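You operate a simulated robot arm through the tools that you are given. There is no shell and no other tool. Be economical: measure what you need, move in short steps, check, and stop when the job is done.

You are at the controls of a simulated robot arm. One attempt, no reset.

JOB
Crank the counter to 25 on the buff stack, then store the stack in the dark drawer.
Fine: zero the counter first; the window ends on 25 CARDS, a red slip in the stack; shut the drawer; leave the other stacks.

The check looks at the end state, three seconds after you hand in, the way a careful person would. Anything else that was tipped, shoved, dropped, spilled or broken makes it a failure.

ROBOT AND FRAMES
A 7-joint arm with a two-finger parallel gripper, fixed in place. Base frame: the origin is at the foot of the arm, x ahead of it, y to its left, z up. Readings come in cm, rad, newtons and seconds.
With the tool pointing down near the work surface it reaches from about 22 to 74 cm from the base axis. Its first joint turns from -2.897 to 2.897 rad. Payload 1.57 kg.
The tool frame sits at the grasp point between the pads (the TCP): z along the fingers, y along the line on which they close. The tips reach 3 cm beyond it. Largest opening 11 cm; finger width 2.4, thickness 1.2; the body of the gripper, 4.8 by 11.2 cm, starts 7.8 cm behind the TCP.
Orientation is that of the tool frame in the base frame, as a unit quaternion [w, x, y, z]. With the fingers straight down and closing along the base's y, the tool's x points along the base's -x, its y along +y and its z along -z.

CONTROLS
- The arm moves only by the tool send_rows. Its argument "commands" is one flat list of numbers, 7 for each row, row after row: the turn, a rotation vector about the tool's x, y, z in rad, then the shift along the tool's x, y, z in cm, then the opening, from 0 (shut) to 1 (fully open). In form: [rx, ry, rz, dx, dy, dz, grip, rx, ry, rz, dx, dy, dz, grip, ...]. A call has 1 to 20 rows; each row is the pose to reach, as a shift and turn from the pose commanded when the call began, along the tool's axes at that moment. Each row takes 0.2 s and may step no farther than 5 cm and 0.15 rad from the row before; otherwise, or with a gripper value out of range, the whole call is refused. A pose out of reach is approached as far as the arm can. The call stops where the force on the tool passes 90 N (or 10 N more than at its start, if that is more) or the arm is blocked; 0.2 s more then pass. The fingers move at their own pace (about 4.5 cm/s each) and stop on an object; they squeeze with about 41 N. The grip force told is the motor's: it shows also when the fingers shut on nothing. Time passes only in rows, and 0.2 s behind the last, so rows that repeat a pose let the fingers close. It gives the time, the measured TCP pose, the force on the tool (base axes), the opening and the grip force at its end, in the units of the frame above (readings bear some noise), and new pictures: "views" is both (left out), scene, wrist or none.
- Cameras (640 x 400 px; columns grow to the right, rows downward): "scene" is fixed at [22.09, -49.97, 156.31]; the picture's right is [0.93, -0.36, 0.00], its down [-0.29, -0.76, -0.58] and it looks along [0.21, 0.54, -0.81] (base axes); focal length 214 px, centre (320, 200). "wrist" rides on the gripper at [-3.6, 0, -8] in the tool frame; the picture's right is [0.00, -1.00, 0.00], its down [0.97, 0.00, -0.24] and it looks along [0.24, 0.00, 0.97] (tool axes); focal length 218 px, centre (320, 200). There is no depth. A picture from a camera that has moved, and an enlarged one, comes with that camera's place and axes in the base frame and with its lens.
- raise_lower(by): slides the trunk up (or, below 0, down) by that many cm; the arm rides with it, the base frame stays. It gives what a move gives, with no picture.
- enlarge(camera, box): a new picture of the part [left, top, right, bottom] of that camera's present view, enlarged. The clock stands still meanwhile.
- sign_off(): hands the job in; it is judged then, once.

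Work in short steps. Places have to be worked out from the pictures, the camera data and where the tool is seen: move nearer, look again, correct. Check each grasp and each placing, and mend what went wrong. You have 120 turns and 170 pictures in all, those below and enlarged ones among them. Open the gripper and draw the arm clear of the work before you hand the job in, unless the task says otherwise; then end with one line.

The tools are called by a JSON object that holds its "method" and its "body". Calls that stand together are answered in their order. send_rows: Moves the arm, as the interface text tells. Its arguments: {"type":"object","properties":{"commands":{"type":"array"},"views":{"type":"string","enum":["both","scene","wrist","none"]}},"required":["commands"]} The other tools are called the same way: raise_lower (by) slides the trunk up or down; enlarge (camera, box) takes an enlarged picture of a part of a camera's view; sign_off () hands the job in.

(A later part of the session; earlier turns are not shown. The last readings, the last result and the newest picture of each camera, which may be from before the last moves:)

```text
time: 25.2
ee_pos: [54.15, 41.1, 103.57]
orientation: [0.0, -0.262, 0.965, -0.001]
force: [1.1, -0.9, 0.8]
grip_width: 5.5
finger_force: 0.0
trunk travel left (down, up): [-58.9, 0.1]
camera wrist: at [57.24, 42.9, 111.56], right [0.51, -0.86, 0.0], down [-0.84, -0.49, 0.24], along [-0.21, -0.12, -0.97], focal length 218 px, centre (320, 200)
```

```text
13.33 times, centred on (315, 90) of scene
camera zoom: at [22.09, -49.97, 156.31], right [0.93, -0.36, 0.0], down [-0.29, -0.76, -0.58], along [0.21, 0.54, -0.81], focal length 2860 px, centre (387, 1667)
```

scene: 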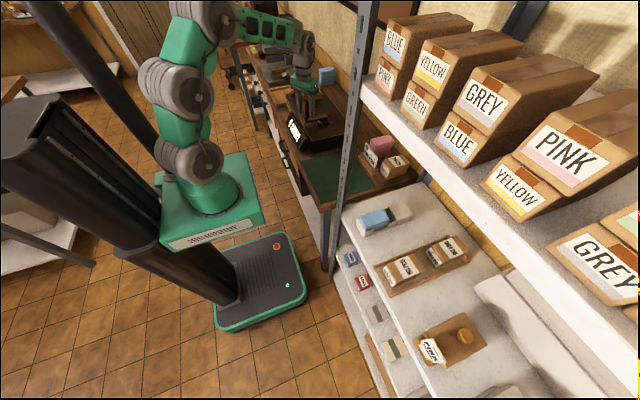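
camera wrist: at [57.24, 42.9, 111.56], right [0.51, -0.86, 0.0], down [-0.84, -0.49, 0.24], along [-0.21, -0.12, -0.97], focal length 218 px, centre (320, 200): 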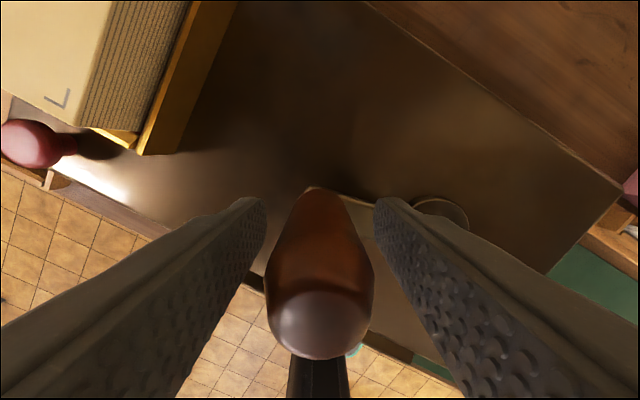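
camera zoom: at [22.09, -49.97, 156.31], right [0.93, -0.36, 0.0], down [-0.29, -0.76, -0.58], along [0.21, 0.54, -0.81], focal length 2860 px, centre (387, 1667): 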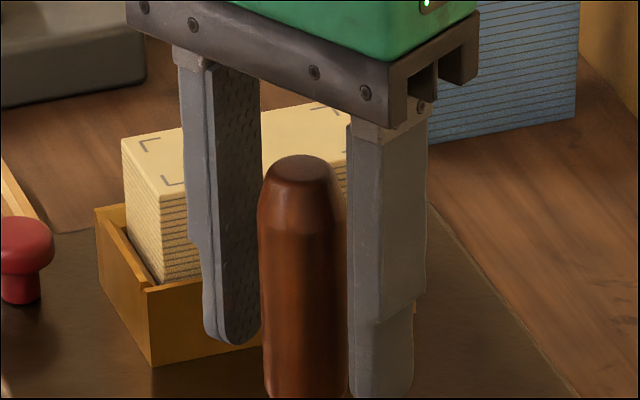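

Lift again with shorter steps.

{"method": "send_rows", "body": {"commands": [0, 0, 0, 0, 0, -4, 0.5, 0, 0, 0, 0, 0, -8, 0.5, 0, 0, 0, 2, 0, -12, 0.5, 0, 0, 0, 5, 1, -14, 0.5, 0, 0, 0, 6, 2, -14, 0.5, 0, 0, 0, 6, 2, -14, 0.5], "views": "wrist"}}

{"method": "enlarge", "body": {"camera": "scene", "box": [295, 75, 335, 105]}}

{"method": "enlarge", "body": {"camera": "scene", "box": [270, 40, 370, 150]}}

```text
time: 26.6
ee_pos: [48.08, 39.72, 117.47]
orientation: [0.001, -0.261, 0.965, 0.0]
force: [0.4, 0.1, 0.3]
grip_width: 5.47
finger_force: 0.0
trunk travel left (down, up): [-58.9, 0.1]
camera wrist: at [51.06, 41.43, 125.56], right [0.51, -0.86, 0.0], down [-0.84, -0.49, 0.24], along [-0.21, -0.12, -0.97], focal length 218 px, centre (320, 200)
```

wrist: 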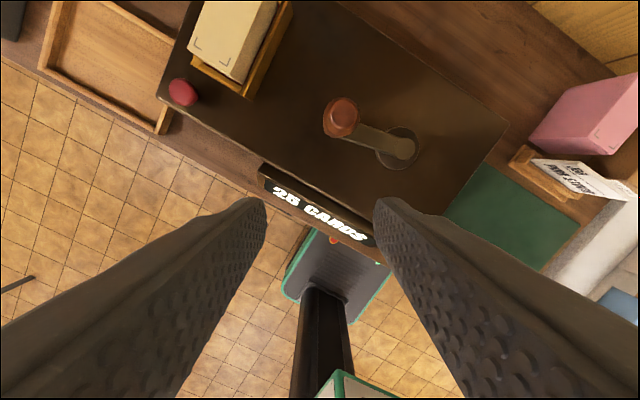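

```text
13.33 times, centred on (315, 90) of scene
camera zoom: at [22.09, -49.97, 156.31], right [0.93, -0.36, 0.0], down [-0.29, -0.76, -0.58], along [0.21, 0.54, -0.81], focal length 2860 px, centre (387, 1667)
```

zoom: 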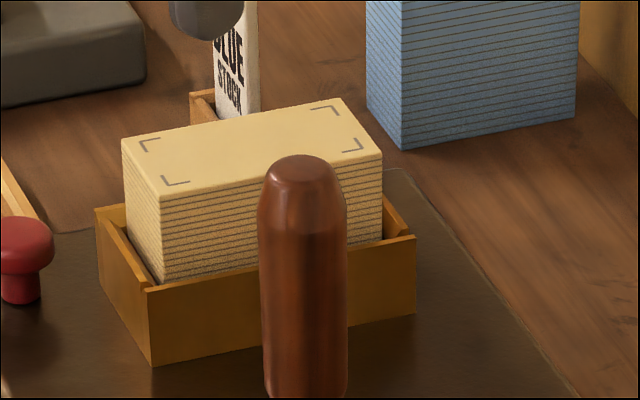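

```text
3.64 times, centred on (320, 95) of scene
camera zoom: at [22.09, -49.97, 156.31], right [0.93, -0.36, 0.0], down [-0.29, -0.76, -0.58], along [0.21, 0.54, -0.81], focal length 780 px, centre (320, 582)
```

zoom: 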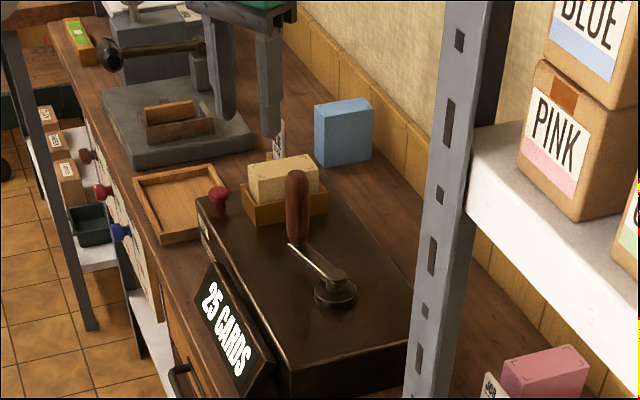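

I'll check the window and stack from the wrist view.

{"method": "enlarge", "body": {"camera": "wrist", "box": [250, 160, 390, 250]}}

{"method": "enlarge", "body": {"camera": "wrist", "box": [150, 0, 310, 110]}}

```text
4.44 times, centred on (320, 205) of wrist
camera zoom: at [51.06, 41.43, 125.56], right [0.51, -0.86, 0.0], down [-0.84, -0.49, 0.24], along [-0.21, -0.12, -0.97], focal length 970 px, centre (320, 178)
```

zoom: 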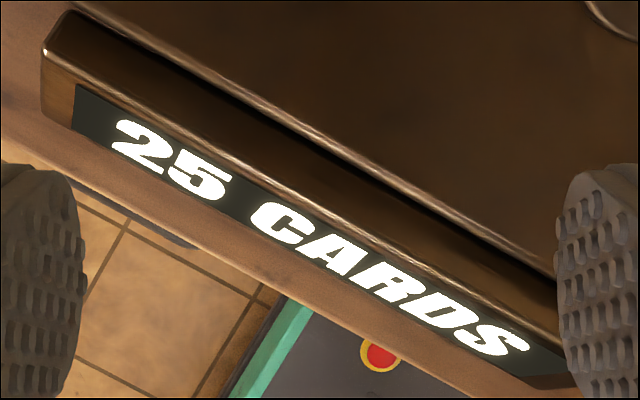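

```text
3.64 times, centred on (230, 55) of wrist
camera zoom: at [51.06, 41.43, 125.56], right [0.51, -0.86, 0.0], down [-0.84, -0.49, 0.24], along [-0.21, -0.12, -0.97], focal length 794 px, centre (647, 727)
```

zoom: 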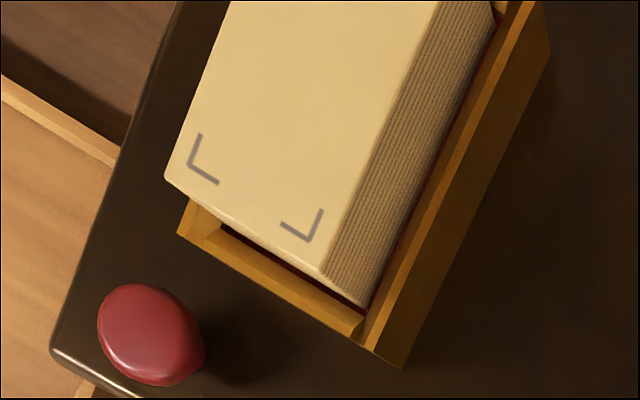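

25 confirmed, and a dark red line shows low in the stack (I'll verify when lifting). Now retract from over the bench so the trunk can be lowered for the drawer handle (est. (36.5, 42.7, 65)).

{"method": "send_rows", "body": {"commands": [0, 0, 0, 3.6, 1.8, -1.5, 0.5, 0, 0, 0, 7.2, 3.5, -2.5, 0.5, 0, 0, 0, 10.8, 5.3, -2.5, 0.5, 0, 0, 0, 14.4, 7.1, -2.5, 0.5, 0, 0, 0, 18, 8.8, -2.5, 0.5, 0, 0, 0, 21.6, 10.6, -2.5, 0.5, 0, 0, 0, 21.6, 10.6, -2.5, 0.5]}}

```text
time: 28.2
ee_pos: [23.9, 37.97, 120.1]
orientation: [0.001, -0.262, 0.965, -0.001]
force: [-0.2, 0.4, 0.1]
grip_width: 5.5
finger_force: 0.0
trunk travel left (down, up): [-58.9, 0.1]
camera wrist: at [27.01, 39.77, 128.14], right [0.5, -0.86, 0.0], down [-0.84, -0.49, 0.24], along [-0.21, -0.12, -0.97], focal length 218 px, centre (320, 200)
```

scene: 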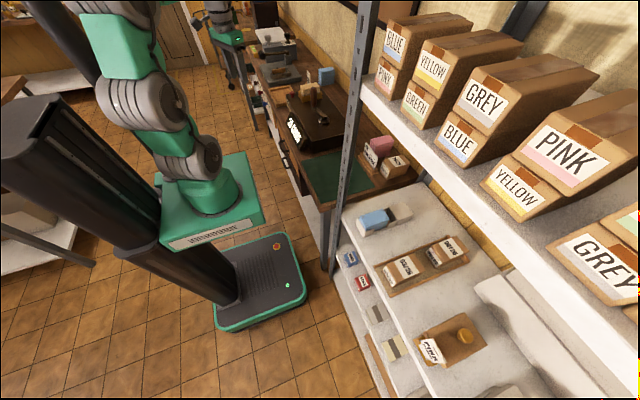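
wrist: 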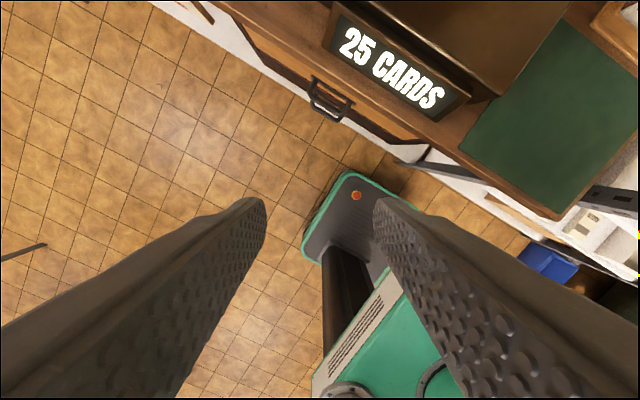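

Lower the trunk by 40 cm; the hand is clear of the bench edge (x≈38).

{"method": "raise_lower", "body": {"by": -40}}

```text
time: 32.1
ee_pos: [23.9, 37.85, 80.26]
orientation: [0.001, -0.262, 0.965, -0.001]
force: [-0.2, 0.3, -0.2]
grip_width: 5.52
finger_force: 0.1
trunk travel left (down, up): [-18.9, 40.1]
```

Trunk lowered. Now rotate the tool to point horizontally toward +x with fingers closing vertically, moving to about (27, 42.5, 70).

{"method": "send_rows", "body": {"commands": [0.109, -0.062, -0.062, -0.38, 0.19, 0.77, 0.5, 0.218, -0.125, -0.125, -0.77, 0.37, 1.54, 0.5, 0.326, -0.187, -0.187, -1.15, 0.56, 2.31, 0.5, 0.435, -0.249, -0.249, -1.54, 0.74, 3.08, 0.5, 0.544, -0.312, -0.312, -1.92, 0.93, 3.85, 0.5, 0.653, -0.374, -0.374, -2.3, 1.11, 4.6, 0.5, 0.761, -0.436, -0.436, -2.69, 1.3, 5.4, 0.5, 0.87, -0.498, -0.498, -3.07, 1.48, 6.15, 0.5, 0.979, -0.561, -0.561, -3.45, 1.67, 6.9, 0.5, 1.088, -0.623, -0.623, -3.84, 1.85, 7.7, 0.5, 1.196, -0.685, -0.685, -4.2, 2.04, 8.5, 0.5, 1.305, -0.748, -0.748, -4.6, 2.2, 9.2, 0.5, 1.414, -0.81, -0.81, -4.99, 2.41, 10, 0.5, 1.414, -0.81, -0.81, -4.99, 2.41, 10, 0.5]}}

```text
time: 35.1
ee_pos: [29.21, 35.4, 64.61]
orientation: [0.45, -0.49, 0.597, -0.449]
force: [0.3, 0.5, 0.1]
grip_width: 5.5
finger_force: 0.0
out of reach, approached as far as the arm can: row 9, 10, 11, 12, 13, 14
trunk travel left (down, up): [-18.9, 40.1]
camera wrist: at [21.75, 39.71, 66.36], right [0.18, -0.12, 0.98], down [-0.35, -0.94, -0.05], along [0.92, -0.33, -0.21], focal length 218 px, centre (320, 200)
```

scene: 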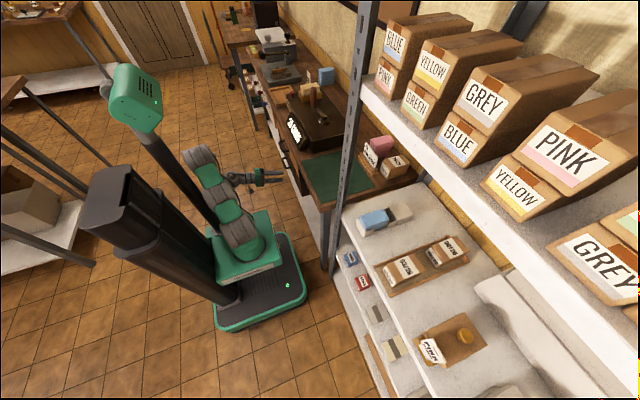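
wrist: 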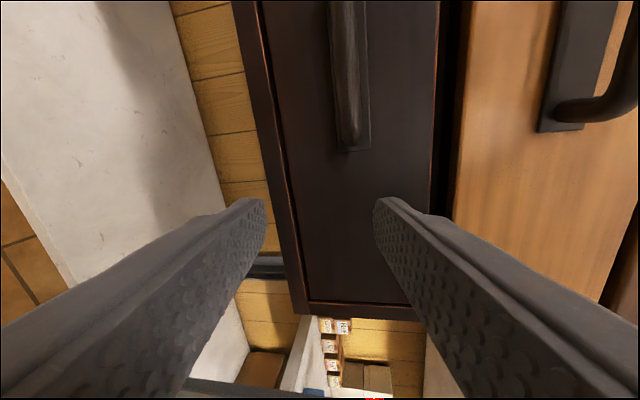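

The dark lower drawer and its handle (z≈65.5, y from ~38 up) are visible. Slide +y about 6.6 cm to face the handle.

{"method": "send_rows", "body": {"commands": [0, 0, 0, -2.2, -0.05, 0, 0.5, 0, 0, 0, -4.5, -0.1, 0, 0.5, 0, 0, 0, -6.7, -0.15, 0, 0.5, 0, 0, 0, -6.7, -0.15, 0, 0.5]}}

```text
time: 36.1
ee_pos: [30.67, 38.19, 62.9]
orientation: [0.449, -0.491, 0.597, -0.449]
force: [0.6, 0.0, 0.5]
grip_width: 5.52
finger_force: 0.2
out of reach, approached as far as the arm can: row 1, 2, 3, 4
trunk travel left (down, up): [-18.9, 40.1]
camera wrist: at [23.17, 42.4, 64.81], right [0.18, -0.12, 0.98], down [-0.35, -0.94, -0.05], along [0.92, -0.33, -0.21], focal length 218 px, centre (320, 200)
```

scene: 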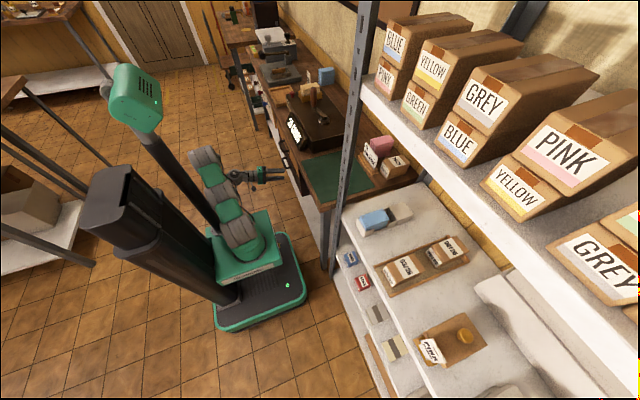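
wrist: 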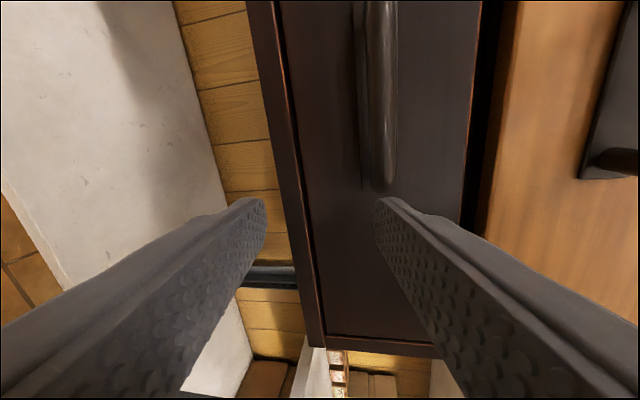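

Joint-limited in this yaw. Since the fingers close vertically, I can approach the bar obliquely: yaw +0.6 rad about vertical and raise 2.5 cm.

{"method": "send_rows", "body": {"commands": [-0.012, -0.117, -0.023, -0.1, -0.5, 0, 0.5, -0.023, -0.234, -0.046, -0.2, -1, 0.1, 0.5, -0.035, -0.352, -0.07, -0.4, -1.5, 0.2, 0.5, -0.046, -0.469, -0.093, -0.5, -2, 0.25, 0.5, -0.058, -0.586, -0.116, -0.63, -2.55, 0.27, 0.5, -0.058, -0.586, -0.116, -0.63, -2.55, 0.27, 0.5]}}

```text
time: 37.5
ee_pos: [31.28, 38.29, 65.47]
orientation: [-0.562, 0.645, -0.425, 0.296]
force: [-0.2, -0.2, 0.6]
grip_width: 5.49
finger_force: 0.1
trunk travel left (down, up): [-18.9, 40.1]
camera wrist: at [22.74, 37.62, 67.24], right [0.21, 0.01, 0.98], down [0.24, -0.97, -0.05], along [0.95, 0.25, -0.21], focal length 218 px, centre (320, 200)
```

scene: 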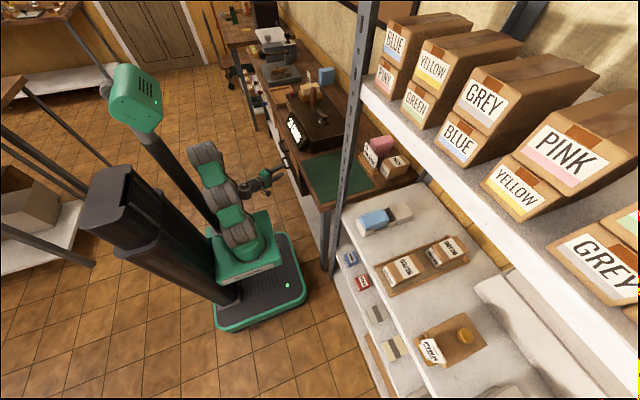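
wrist: 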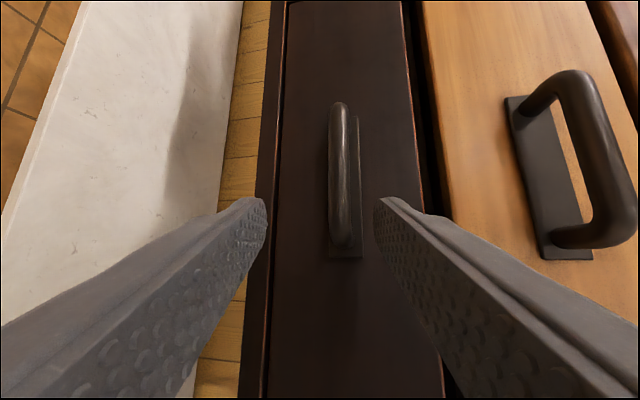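

The dark drawer's bar is centred at about (36, 42.6, 65.6). Advance so the bar sits between the finger pads.

{"method": "send_rows", "body": {"commands": [0, 0, 0, -0.8, -0.8, 1.6, 0.5, 0, 0, 0, -1.67, -1.22, 3.3, 0.5, 0, 0, 0, -1.67, -1.22, 4.6, 0.5, 0, 0, 0, -1.67, -1.22, 4.6, 0.5], "views": "wrist"}}

{"method": "enlarge", "body": {"camera": "scene", "box": [250, 120, 340, 200]}}

```text
time: 38.5
ee_pos: [34.62, 41.74, 65.86]
orientation: [-0.563, 0.644, -0.424, 0.297]
force: [-30.3, -22.6, 5.4]
grip_width: 5.34
finger_force: 0.0
trunk travel left (down, up): [-18.9, 40.1]
camera wrist: at [25.95, 41.2, 67.76], right [0.21, 0.01, 0.98], down [0.24, -0.97, -0.05], along [0.95, 0.25, -0.21], focal length 218 px, centre (320, 200)
```

wrist: 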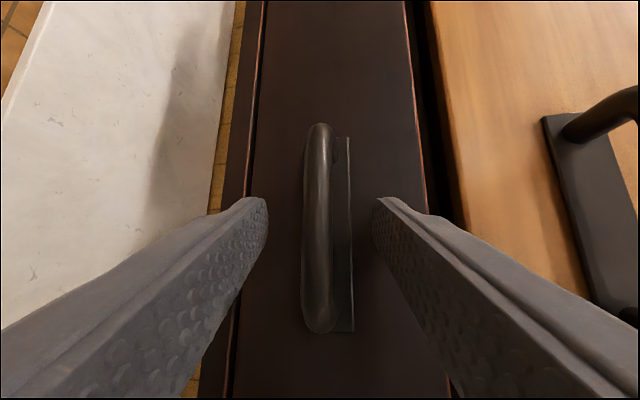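

```text
5.00 times, centred on (295, 160) of scene
camera zoom: at [22.09, -49.97, 156.31], right [0.93, -0.36, 0.0], down [-0.29, -0.76, -0.58], along [0.21, 0.54, -0.81], focal length 1072 px, centre (445, 400)
```

zoom: 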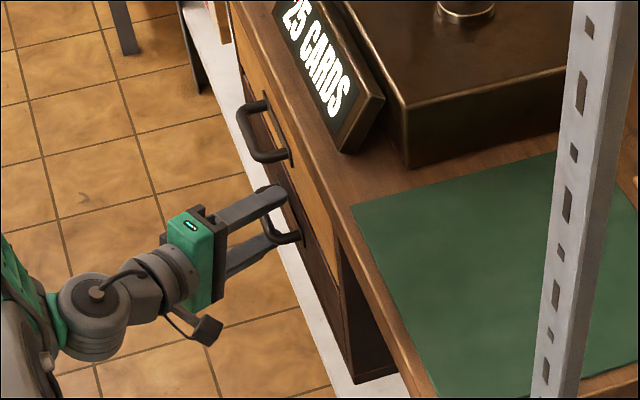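

Tips are touching the drawer face, with the bar between them. Back off slightly and close.

{"method": "send_rows", "body": {"commands": [0, 0, 0, 0, 0, -0.5, 0.4, 0, 0, 0, 0, 0, -0.5, 0.2, 0, 0, 0, 0, 0, -0.5, 0, 0, 0, 0, 0, 0, -0.5, 0, 0, 0, 0, 0, 0, -0.5, 0], "views": "wrist"}}

```text
time: 39.7
ee_pos: [34.25, 41.8, 65.96]
orientation: [-0.562, 0.645, -0.425, 0.296]
force: [-1.1, 2.4, -2.3]
grip_width: 1.27
finger_force: 29.6
trunk travel left (down, up): [-18.9, 40.1]
camera wrist: at [25.67, 41.08, 67.76], right [0.22, 0.01, 0.98], down [0.24, -0.97, -0.05], along [0.95, 0.25, -0.21], focal length 218 px, centre (320, 200)
```

wrist: 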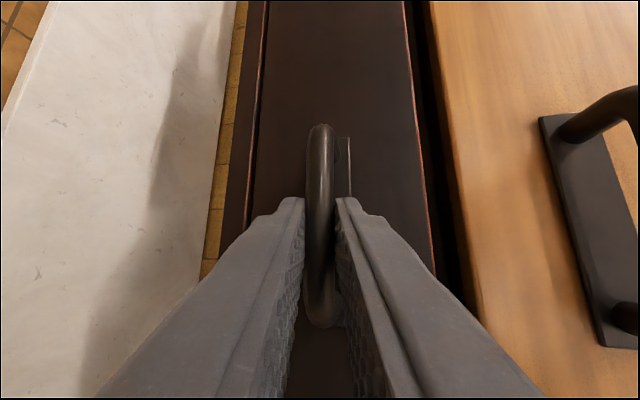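

Grip on the bar is firm (1.27 cm). Pull straight -x by 12 cm.

{"method": "send_rows", "body": {"commands": [0, 0, 0, -0.93, 0.43, -1.72, 0, 0, 0, 0, -1.86, 0.86, -3.44, 0, 0, 0, 0, -2.78, 1.3, -5.16, 0, 0, 0, 0, -3.7, 1.73, -6.9, 0, 0, 0, 0, -4.64, 2.16, -8.6, 0, 0, 0, 0, -5.57, 2.6, -10.3, 0, 0, 0, 0, -5.57, 2.6, -10.3, 0]}}

```text
time: 41.3
ee_pos: [26.8, 39.9, 65.93]
orientation: [-0.545, 0.621, -0.461, 0.324]
force: [-2.6, 36.2, -20.2]
grip_width: 1.38
finger_force: 30.8
trunk travel left (down, up): [-18.9, 40.1]
camera wrist: at [18.27, 40.22, 67.85], right [0.22, -0.02, 0.98], down [0.14, -0.99, -0.05], along [0.97, 0.15, -0.22], focal length 218 px, centre (320, 200)
```

scene: 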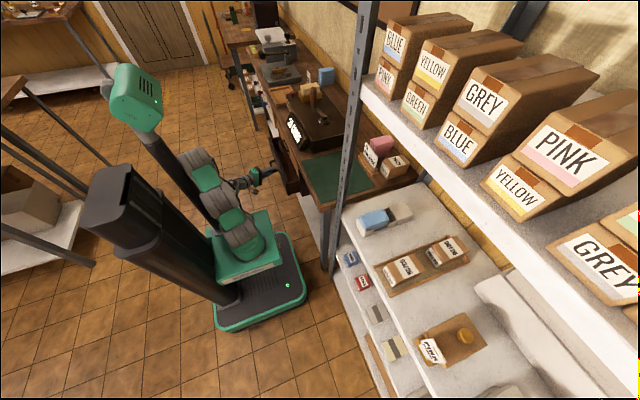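
wrist: 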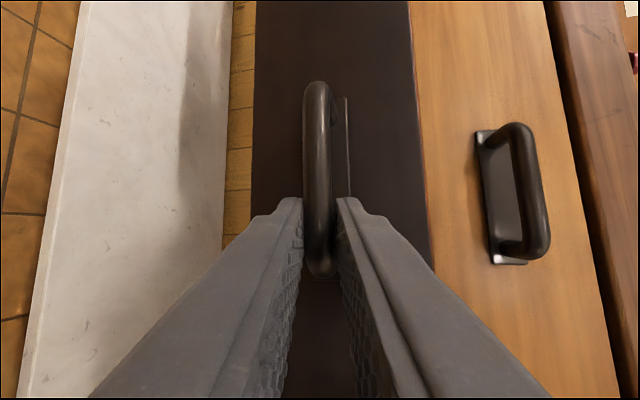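

Drawer opened ~7.5 cm but the arm is folding into a limit. Release the bar and look, then re-grip with more yaw.

{"method": "send_rows", "body": {"commands": [0, 0, 0, 0, 0, 0, 0.25, 0, 0, 0, 0, 0, 0, 0.5, 0, 0, 0, 0, 0, 0, 0.5, 0, 0, 0, 0, 0, 0, 0.5], "views": "wrist"}}

```text
time: 42.3
ee_pos: [27.03, 39.51, 66.17]
orientation: [-0.545, 0.619, -0.461, 0.327]
force: [0.1, -0.7, -0.1]
grip_width: 5.51
finger_force: 0.1
trunk travel left (down, up): [-18.9, 40.1]
camera wrist: at [18.39, 39.86, 68.0], right [0.21, -0.02, 0.98], down [0.13, -0.99, -0.05], along [0.97, 0.14, -0.21], focal length 218 px, centre (320, 200)
```

wrist: 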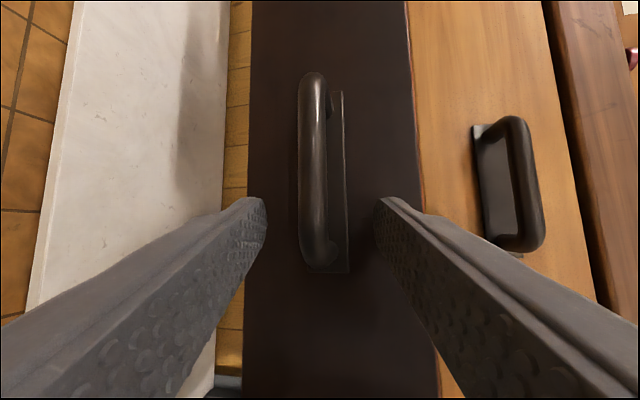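

The limit is wrist pitch when folded. The round bar allows pitching, so re-grip and pull while pitching the tool downward progressively.

{"method": "send_rows", "body": {"commands": [-0.06, 0, 0.025, -1, 0, 0.5, 0.4, -0.13, 0, 0.055, -1.6, 0, 0.6, 0.4, -0.13, 0, 0.055, -1.6, 0, 0.6, 0.2, -0.13, 0, 0.055, -1.6, 0, 0.6, 0, -0.13, 0, 0.055, -1.6, 0, 0.6, 0, -0.13, 0, 0.055, -1.6, 0, 0.6, 0], "views": "wrist"}}

```text
time: 43.7
ee_pos: [24.93, 41.71, 66.03]
orientation: [-0.52, 0.652, -0.475, 0.281]
force: [2.6, -5.6, 59.1]
grip_width: 1.95
finger_force: 28.6
trunk travel left (down, up): [-18.9, 40.1]
camera wrist: at [16.69, 41.73, 68.86], right [0.33, 0.01, 0.94], down [0.17, -0.98, -0.05], along [0.93, 0.18, -0.32], focal length 218 px, centre (320, 200)
```

wrist: 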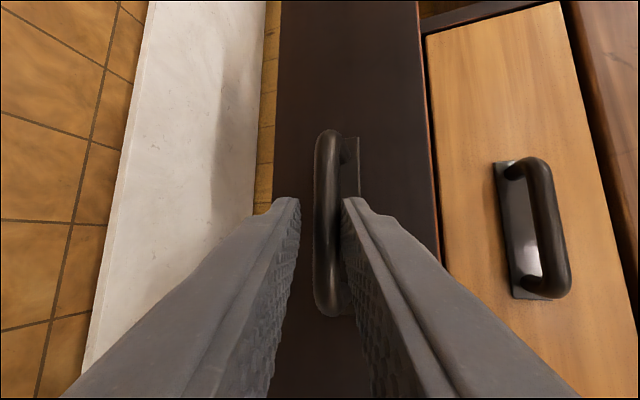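

Only the upper finger presses on the bar; raise the tool ~0.5 cm to centre and complete the grip.

{"method": "send_rows", "body": {"commands": [0, 0, 0, 0, -0.3, 0, 0, 0, 0, 0, 0, -0.5, 0, 0, 0, 0, 0, 0, -0.5, 0, 0], "views": "wrist"}}

```text
time: 44.5
ee_pos: [24.99, 41.78, 66.36]
orientation: [-0.519, 0.654, -0.475, 0.279]
force: [2.0, -12.0, 48.3]
grip_width: 1.28
finger_force: 29.5
trunk travel left (down, up): [-18.9, 40.1]
camera wrist: at [16.67, 41.72, 69.22], right [0.33, 0.01, 0.94], down [0.18, -0.98, -0.05], along [0.93, 0.18, -0.33], focal length 218 px, centre (320, 200)
```

wrist: 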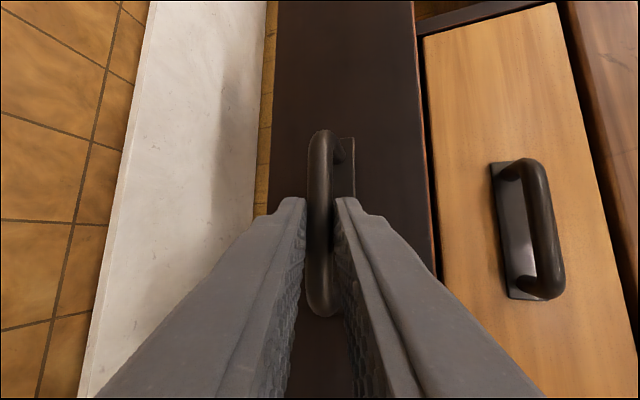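

Grip good. Pull 10 cm while pitching down 0.4 rad and easing upward.

{"method": "send_rows", "body": {"commands": [-0.052, 0, 0.024, -0.58, 0.2, -1.26, 0, -0.104, 0, 0.047, -1.15, 0.6, -2.52, 0, -0.156, 0, 0.071, -1.73, 1.0, -3.78, 0, -0.208, 0, 0.095, -2.3, 1.4, -5.04, 0, -0.26, 0, 0.118, -2.88, 1.8, -6.3, 0, -0.312, 0, 0.142, -3.45, 2.2, -7.56, 0, -0.364, 0, 0.166, -4.03, 2.57, -8.82, 0, -0.364, 0, 0.166, -4.03, 2.57, -8.82, 0]}}

{"method": "enlarge", "body": {"camera": "scene", "box": [230, 110, 340, 210]}}

```text
time: 46.0
ee_pos: [19.46, 41.04, 66.65]
orientation: [-0.417, 0.671, -0.588, 0.175]
force: [1.0, -3.7, 5.7]
grip_width: 1.4
finger_force: 30.1
trunk travel left (down, up): [-18.9, 40.1]
stopped in row 7: the arm was blocked; the commanded pose is now the measured one
camera wrist: at [12.75, 41.52, 72.27], right [0.64, -0.04, 0.76], down [0.07, -0.99, -0.11], along [0.76, 0.12, -0.64], focal length 218 px, centre (320, 200)
```

scene: 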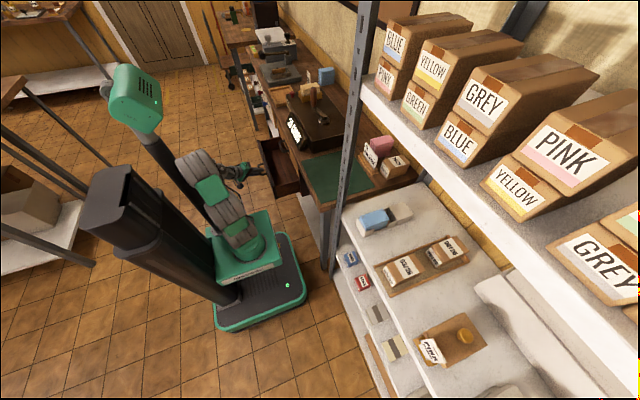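
wrist: 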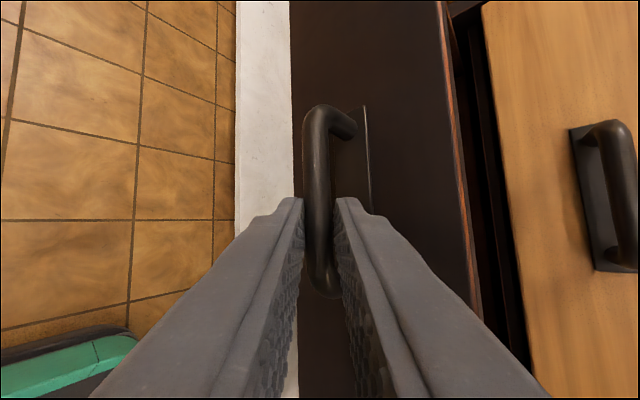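

```text
4.00 times, centred on (285, 160) of scene
camera zoom: at [22.09, -49.97, 156.31], right [0.93, -0.36, 0.0], down [-0.29, -0.76, -0.58], along [0.21, 0.54, -0.81], focal length 858 px, centre (460, 360)
```

zoom: 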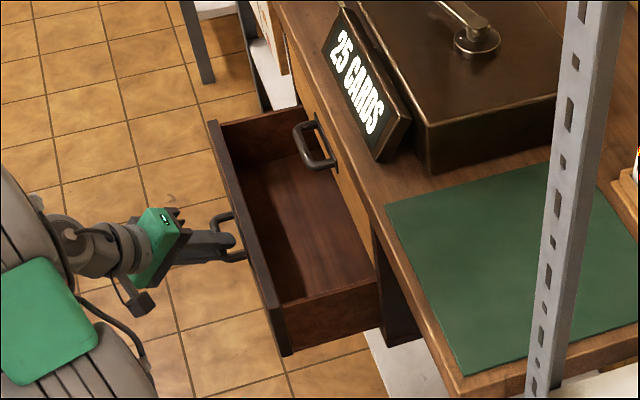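

Drawer is open ~15 cm with the interior visible; enough. Release the bar and back out along the tool axis.

{"method": "send_rows", "body": {"commands": [0, 0, 0, 0, 0, 0, 0.2, 0, 0, 0, 0, 0, 0, 0.28, 0, 0, 0, 0, 0, -2, 0.28, 0, 0, 0, 0, 0, -4, 0.28, 0, 0, 0, 0, 0, -4, 0.28], "views": "wrist"}}

```text
time: 47.1
ee_pos: [21.0, 37.72, 68.11]
orientation: [-0.4, 0.642, -0.62, 0.209]
force: [0.0, -1.1, -9.7]
grip_width: 3.76
finger_force: 3.3
trunk travel left (down, up): [-18.9, 40.1]
camera wrist: at [14.26, 39.12, 73.58], right [0.63, -0.09, 0.77], down [-0.04, -1.0, -0.08], along [0.78, 0.02, -0.63], focal length 218 px, centre (320, 200)
```

wrist: 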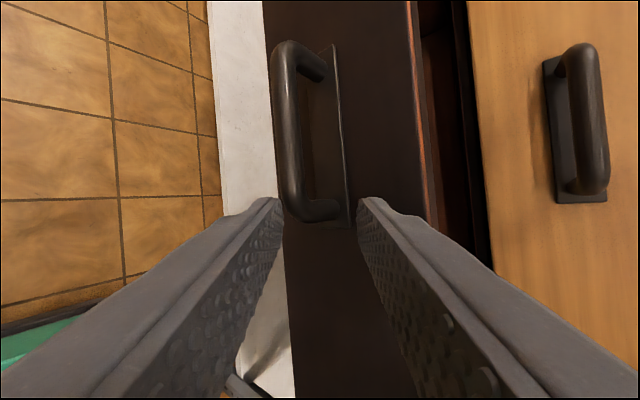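

Drifted along the bar to its end. Slide -y clear of the bar, then go up.

{"method": "send_rows", "body": {"commands": [0, 0, 0, 1.4, -0.13, -0.38, 0.28, 0, 0, 0, 2.89, -0.27, -0.76, 0.28, 0, 0, 0, 2.2, -2, -2.6, 0.28, 0, 0, 0, 1.6, -3.5, -4.5, 0.28, 0, 0, 0, 1.6, -3.5, -4.5, 0.28]}}

```text
time: 47.7
ee_pos: [21.84, 35.57, 68.79]
orientation: [0.404, -0.627, 0.634, -0.205]
force: [0.5, -0.3, 0.1]
grip_width: 3.07
finger_force: 0.1
trunk travel left (down, up): [-18.9, 40.1]
stopped in row 2: the arm was blocked; the commanded pose is now the measured one
camera wrist: at [15.3, 36.98, 74.52], right [0.63, -0.13, 0.77], down [-0.07, -0.99, -0.11], along [0.77, 0.01, -0.63], focal length 218 px, centre (320, 200)
```

scene: 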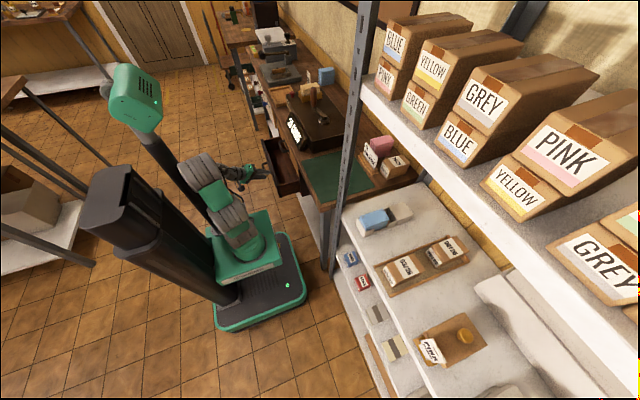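
wrist: 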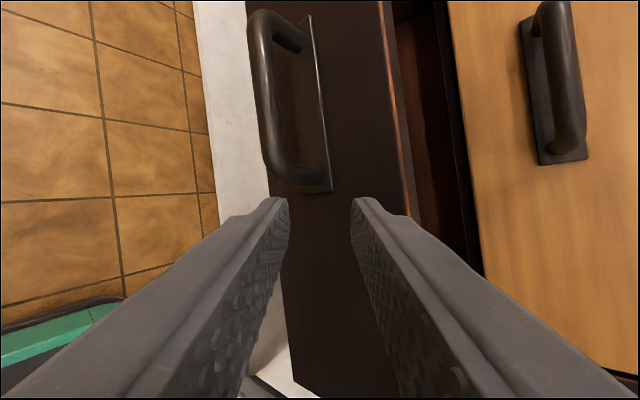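

Clear of the bar sideways. Pitch the fingers down (tips swing away from the panel) to relieve the folded wrist.

{"method": "send_rows", "body": {"commands": [-0.144, 0.02, 0.037, 0, 0, 0, 0.28, -0.288, 0.04, 0.074, 0, 0, 0, 0.28, -0.432, 0.06, 0.11, 0, 0, 0, 0.28, -0.577, 0.078, 0.148, 0, 0, 0, 0.28, -0.577, 0.078, 0.148, 0, 0, 0, 0.28], "views": "wrist"}}

```text
refused: row 4 steps farther than a row can; nothing moved
```

{"method": "send_rows", "body": {"commands": [-0.14, 0.019, 0.036, 0, 0, 0, 0.28, -0.28, 0.038, 0.072, 0, 0, 0, 0.28, -0.42, 0.057, 0.108, 0, 0, 0, 0.28, -0.56, 0.076, 0.144, 0, 0, 0, 0.28, -0.56, 0.076, 0.144, 0, 0, 0, 0.28], "views": "wrist"}}

```text
time: 48.9
ee_pos: [21.95, 35.64, 68.97]
orientation: [0.204, -0.66, 0.723, -0.014]
force: [-0.6, -0.8, -0.4]
grip_width: 3.07
finger_force: 0.0
trunk travel left (down, up): [-18.9, 40.1]
camera wrist: at [19.48, 36.99, 77.2], right [0.95, -0.13, 0.29], down [-0.12, -0.99, -0.05], along [0.29, 0.01, -0.96], focal length 218 px, centre (320, 200)
```

wrist: 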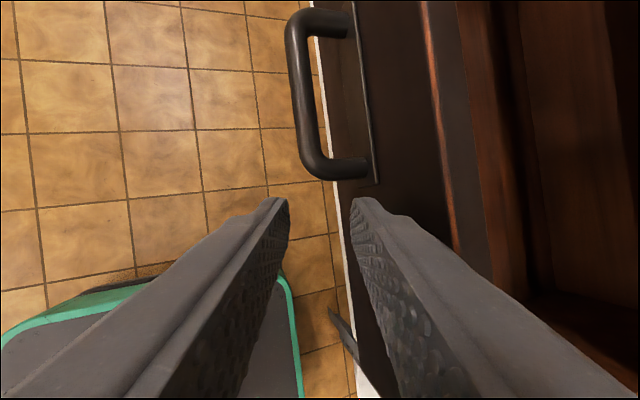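

Free. Raise the trunk 40 cm back up.

{"method": "raise_lower", "body": {"by": 40}}

{"method": "enlarge", "body": {"camera": "scene", "box": [230, 90, 340, 210]}}

{"method": "enlarge", "body": {"camera": "wrist", "box": [0, 0, 640, 400]}}

```text
time: 52.8
ee_pos: [21.95, 35.45, 108.95]
orientation: [0.205, -0.661, 0.722, -0.014]
force: [0.5, -0.8, 0.1]
grip_width: 3.1
finger_force: 0.1
trunk travel left (down, up): [-58.9, 0.1]
```

```text
3.33 times, centred on (285, 150) of scene
camera zoom: at [22.09, -49.97, 156.31], right [0.93, -0.36, 0.0], down [-0.29, -0.76, -0.58], along [0.21, 0.54, -0.81], focal length 715 px, centre (437, 367)
```

zoom: 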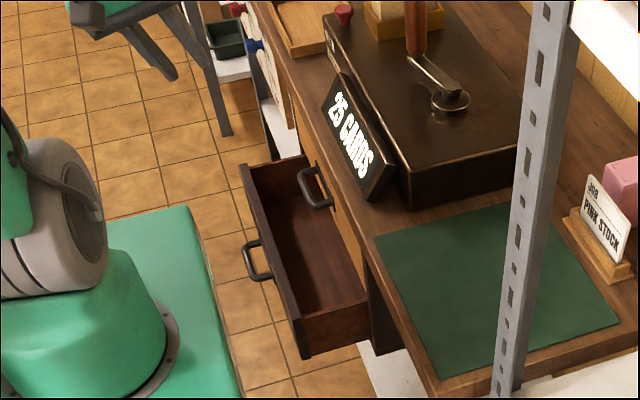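

```text
1.00 times, centred on (320, 200) of wrist
camera zoom: at [19.47, 37.0, 117.18], right [0.95, -0.13, 0.29], down [-0.12, -0.99, -0.05], along [0.3, 0.01, -0.96], focal length 218 px, centre (320, 200)
```

zoom: 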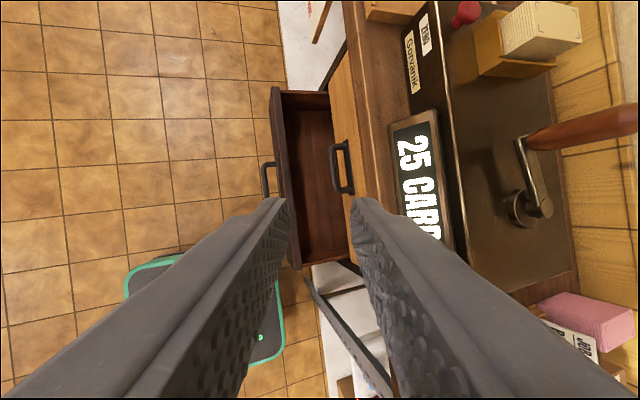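

Drawer opened ~13 cm; I want more. I'll use closed fingers, tool down, inside the drawer behind its front panel at y≈30 to pull it further. First orient down above (29.8, 30).

{"method": "send_rows", "body": {"commands": [-0.032, 0.063, 0.112, 0.82, -1.35, 0.18, 0, -0.064, 0.126, 0.225, 1.63, -2.7, 0.37, 0, -0.095, 0.189, 0.337, 2.45, -4.05, 0.55, 0, -0.127, 0.252, 0.449, 3.27, -5.4, 0.73, 0, -0.159, 0.315, 0.562, 4.08, -6.75, 0.92, 0, -0.191, 0.378, 0.674, 4.9, -8.1, 1.1, 0, -0.191, 0.378, 0.674, 4.9, -8.1, 1.1, 0], "views": "wrist"}}

```text
time: 54.4
ee_pos: [29.73, 30.09, 108.82]
orientation: [-0.001, -0.387, 0.922, -0.002]
force: [0.9, -0.3, 0.0]
grip_width: 0.0
finger_force: 21.5
trunk travel left (down, up): [-58.9, 0.1]
camera wrist: at [32.1, 32.63, 116.85], right [0.71, -0.7, 0.0], down [-0.68, -0.69, 0.24], along [-0.17, -0.17, -0.97], focal length 218 px, centre (320, 200)
```

wrist: 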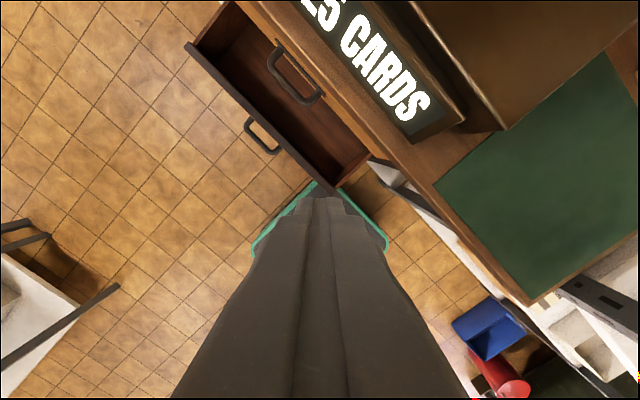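

Panel at x≈27, interior x≈28–37. Nudge to (30.5, 31) and lower the trunk so the tips go inside behind the panel.

{"method": "send_rows", "body": {"commands": [0, 0, 0, -1.2, 0.06, 0, 0, 0, 0, 0, -1.2, 0.06, 0, 0], "views": "none"}}

{"method": "raise_lower", "body": {"by": -34}}

{"method": "enlarge", "body": {"camera": "wrist", "box": [0, 0, 640, 400]}}

{"method": "enlarge", "body": {"camera": "scene", "box": [230, 110, 340, 210]}}

```text
time: 55.0
ee_pos: [30.42, 30.99, 108.88]
orientation: [-0.001, -0.387, 0.922, -0.002]
force: [-0.4, -0.1, 0.3]
grip_width: 0.0
finger_force: 20.8
trunk travel left (down, up): [-58.9, 0.1]
```

```text
time: 58.3
ee_pos: [30.5, 30.98, 74.75]
orientation: [-0.001, -0.387, 0.922, -0.002]
force: [-0.4, 0.1, -0.4]
grip_width: 0.02
finger_force: 21.4
trunk travel left (down, up): [-24.9, 34.1]
```

```text
1.00 times, centred on (320, 200) of wrist
camera zoom: at [32.91, 33.53, 82.81], right [0.71, -0.7, 0.0], down [-0.68, -0.69, 0.24], along [-0.17, -0.17, -0.97], focal length 218 px, centre (320, 200)
```

zoom: 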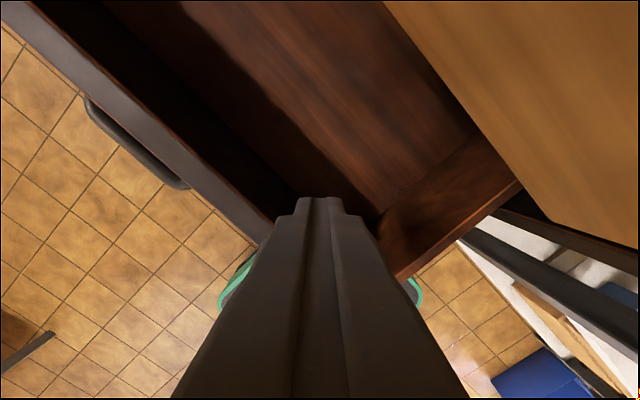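

```text
4.00 times, centred on (285, 160) of scene
camera zoom: at [22.09, -49.97, 156.31], right [0.93, -0.36, 0.0], down [-0.29, -0.76, -0.58], along [0.21, 0.54, -0.81], focal length 858 px, centre (460, 360)
```

zoom: 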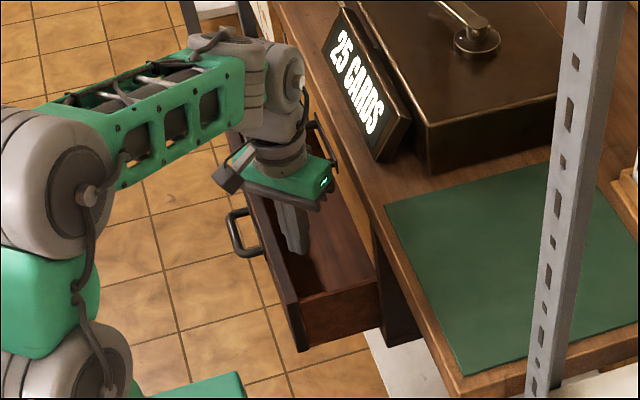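

Tips are just over the interior. Go down 5 cm and pull -x 8 cm.

{"method": "send_rows", "body": {"commands": [0, 0, 0, 0, 0, 2.5, 0, 0, 0, 0, 0, 0, 5, 0, 0, 0, 0, 1.4, 1.43, 5, 0, 0, 0, 0, 2.8, 2.86, 5, 0, 0, 0, 0, 4.2, 4.28, 5, 0, 0, 0, 0, 5.6, 5.7, 5, 0, 0, 0, 0, 7, 7.1, 5, 0, 0, 0, 0, 7, 7.1, 5, 0], "views": "wrist"}}

{"method": "enlarge", "body": {"camera": "scene", "box": [230, 110, 340, 210]}}

```text
time: 59.8
ee_pos: [24.05, 30.89, 70.1]
orientation: [0.011, -0.369, 0.929, -0.002]
force: [70.1, -13.0, -20.5]
grip_width: 0.0
finger_force: 21.3
trunk travel left (down, up): [-24.9, 34.1]
stopped in row 7: the force on the tool passed its limit (the readings are from after the stop); the commanded pose is now the measured one
camera wrist: at [26.48, 33.3, 77.98], right [0.69, -0.73, 0.01], down [-0.71, -0.67, 0.22], along [-0.15, -0.16, -0.98], focal length 218 px, centre (320, 200)
```

wrist: 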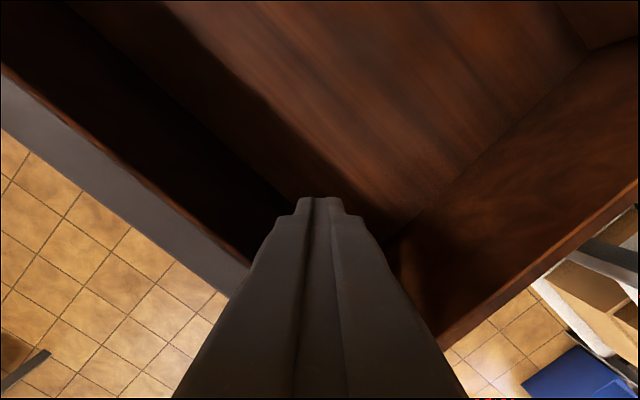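

```text
4.00 times, centred on (285, 160) of scene
camera zoom: at [22.09, -49.97, 156.31], right [0.93, -0.36, 0.0], down [-0.29, -0.76, -0.58], along [0.21, 0.54, -0.81], focal length 858 px, centre (460, 360)
```

zoom: 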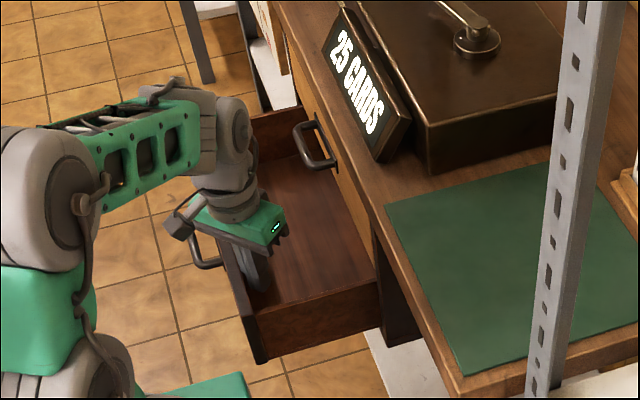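

End stop reached; interior now ≈15 cm deep in x (≈22.5–37.5). Step off the panel, lift out, and raise the trunk.

{"method": "send_rows", "body": {"commands": [0, 0, 0, -1.1, -1.05, 0, 0, 0, 0, 0, -1.1, -1.05, -4, 0, 0, 0, 0, -1.1, -1.05, -8, 0, 0, 0, 0, -1.1, -1.05, -8, 0], "views": "none"}}

{"method": "raise_lower", "body": {"by": 34}}

{"method": "enlarge", "body": {"camera": "wrist", "box": [0, 0, 640, 400]}}

```text
time: 60.8
ee_pos: [24.53, 31.01, 78.35]
orientation: [0.011, -0.377, 0.926, -0.001]
force: [0.3, -0.3, 0.0]
grip_width: 0.0
finger_force: 21.1
trunk travel left (down, up): [-24.9, 34.1]
```

```text
time: 64.1
ee_pos: [24.51, 30.94, 112.29]
orientation: [0.01, -0.376, 0.927, 0.0]
force: [0.1, 0.0, 0.5]
grip_width: 0.0
finger_force: 21.0
trunk travel left (down, up): [-58.9, 0.1]
```

```text
1.00 times, centred on (320, 200) of wrist
camera zoom: at [26.91, 33.42, 120.3], right [0.7, -0.72, 0.01], down [-0.7, -0.68, 0.22], along [-0.15, -0.16, -0.97], focal length 218 px, centre (320, 200)
```

zoom: 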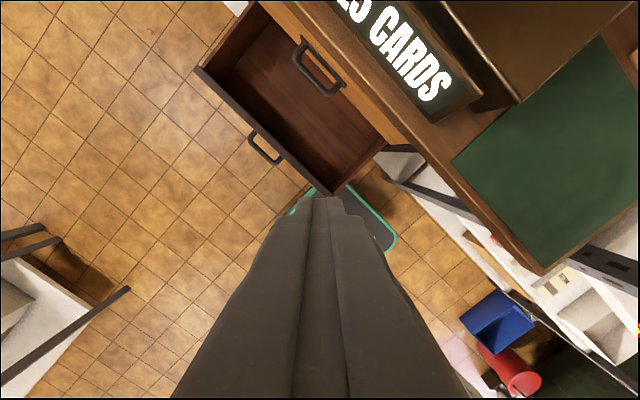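

Stack: top z≈101.6, x 52.4–61.6, y 52.5–57.0 (centre (57, 54.8)). Move toward an intermediate pose above/before it with yaw 0 and a 0.3 rad outward tilt, fingers open.

{"method": "send_rows", "body": {"commands": [0.016, -0.038, 0.109, -2, -0.15, -1.5, 0.3, 0.033, -0.075, 0.219, -5.5, -0.5, -3, 0.5, 0.049, -0.113, 0.328, -9.5, -0.8, -4.7, 0.65, 0.066, -0.15, 0.437, -13.5, -1.1, -4.7, 0.65, 0.082, -0.188, 0.546, -17.8, -1.4, -4.7, 0.65, 0.099, -0.225, 0.656, -22, -1.8, -4.7, 0.65, 0.115, -0.263, 0.765, -26.5, -2.1, -4.7, 0.65, 0.115, -0.263, 0.765, -26.5, -2.1, -4.7, 0.65]}}

```text
time: 65.9
ee_pos: [44.76, 47.99, 117.41]
orientation: [0.149, 0.001, 0.989, 0.001]
force: [0.7, -0.3, -0.1]
grip_width: 7.13
finger_force: 0.1
trunk travel left (down, up): [-58.9, 0.1]
camera wrist: at [45.8, 47.9, 126.2], right [0.0, -1.0, 0.0], down [-1.0, 0.0, -0.06], along [0.06, 0.0, -1.0], focal length 218 px, centre (320, 200)
```

scene: 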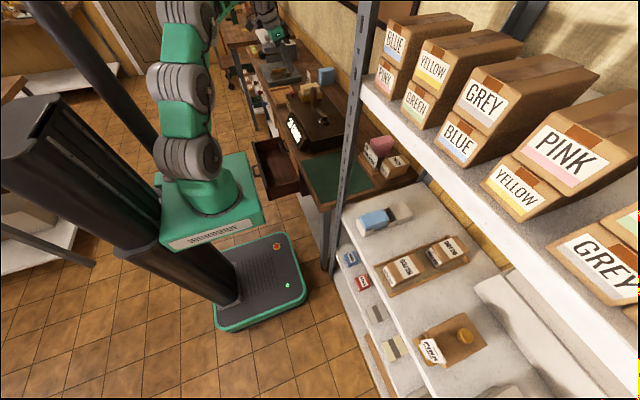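
wrist: 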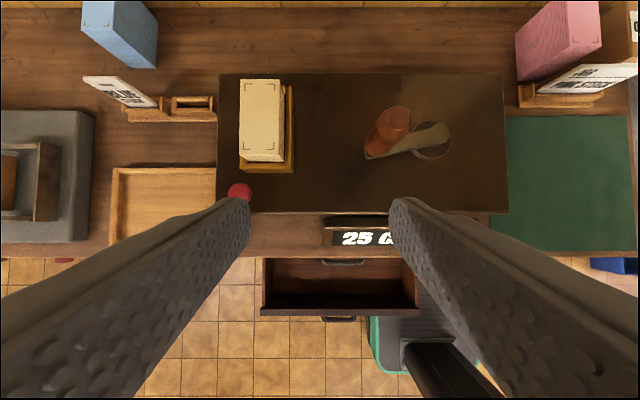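

Clear overview: stack centre (56.5, 54.7). Move above it at z≈113.

{"method": "send_rows", "body": {"commands": [0, 0, 0, -2.5, 1.7, 1.9, 0.65, 0, 0, 0, -5, 3.4, 3.8, 0.65, 0, 0, 0, -7.4, 5.1, 5.8, 0.65, 0, 0, 0, -9.9, 6.8, 7.7, 0.65, 0, 0, 0, -9.9, 6.8, 7.7, 0.65]}}

{"method": "enlarge", "body": {"camera": "scene", "box": [280, 50, 360, 130]}}

```text
time: 67.1
ee_pos: [50.21, 51.11, 110.54]
orientation: [0.149, -0.001, 0.989, 0.0]
force: [-0.2, -0.3, 0.2]
grip_width: 7.16
finger_force: 0.1
out of reach, approached as far as the arm can: row 1, 2, 3, 4, 5
trunk travel left (down, up): [-58.9, 0.1]
camera wrist: at [51.29, 51.02, 119.24], right [0.0, -1.0, 0.0], down [-1.0, 0.0, -0.06], along [0.06, 0.0, -1.0], focal length 218 px, centre (320, 200)
```

scene: 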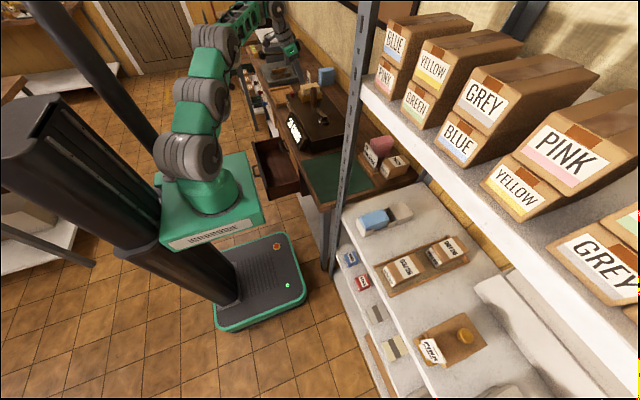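
wrist: 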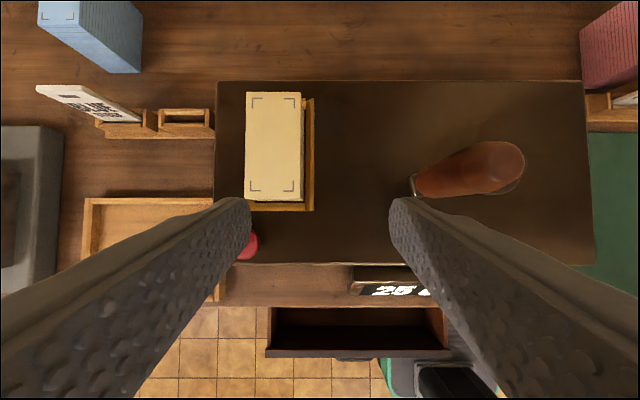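

```text
5.00 times, centred on (320, 90) of scene
camera zoom: at [22.09, -49.97, 156.31], right [0.93, -0.36, 0.0], down [-0.29, -0.76, -0.58], along [0.21, 0.54, -0.81], focal length 1072 px, centre (320, 750)
```

zoom: 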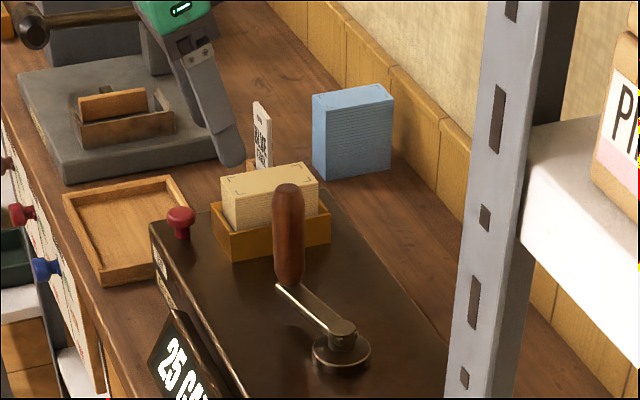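

At yaw 0 a joint limit stops me here. Try gripping the stack by its ends instead: rotate to closing along x (yaw ≈ π/2) while backing off a bit, and see if reach is better.

{"method": "send_rows", "body": {"commands": [0, 0.05, -0.14, 1, -0.8, -0.8, 0.65, 0, 0.1, -0.28, 2.5, -1.6, -2, 0.65, 0, 0.15, -0.41, 3, -2.4, -3, 0.65, 0, 0.2, -0.54, 3, -3, -3, 0.65, 0, 0.25, -0.67, 3, -3, -3, 0.65, 0, 0.3, -0.8, 3, -3, -3, 0.65, 0, 0.3, -0.8, 3, -3, -3, 0.65], "views": "none"}}

```text
time: 68.7
ee_pos: [43.75, 51.32, 111.65]
orientation: [-0.034, -0.382, 0.924, -0.005]
force: [0.3, 0.3, -0.7]
grip_width: 7.18
finger_force: 0.1
out of reach, approached as far as the arm can: row 4, 5, 6, 7
trunk travel left (down, up): [-58.9, 0.1]
```

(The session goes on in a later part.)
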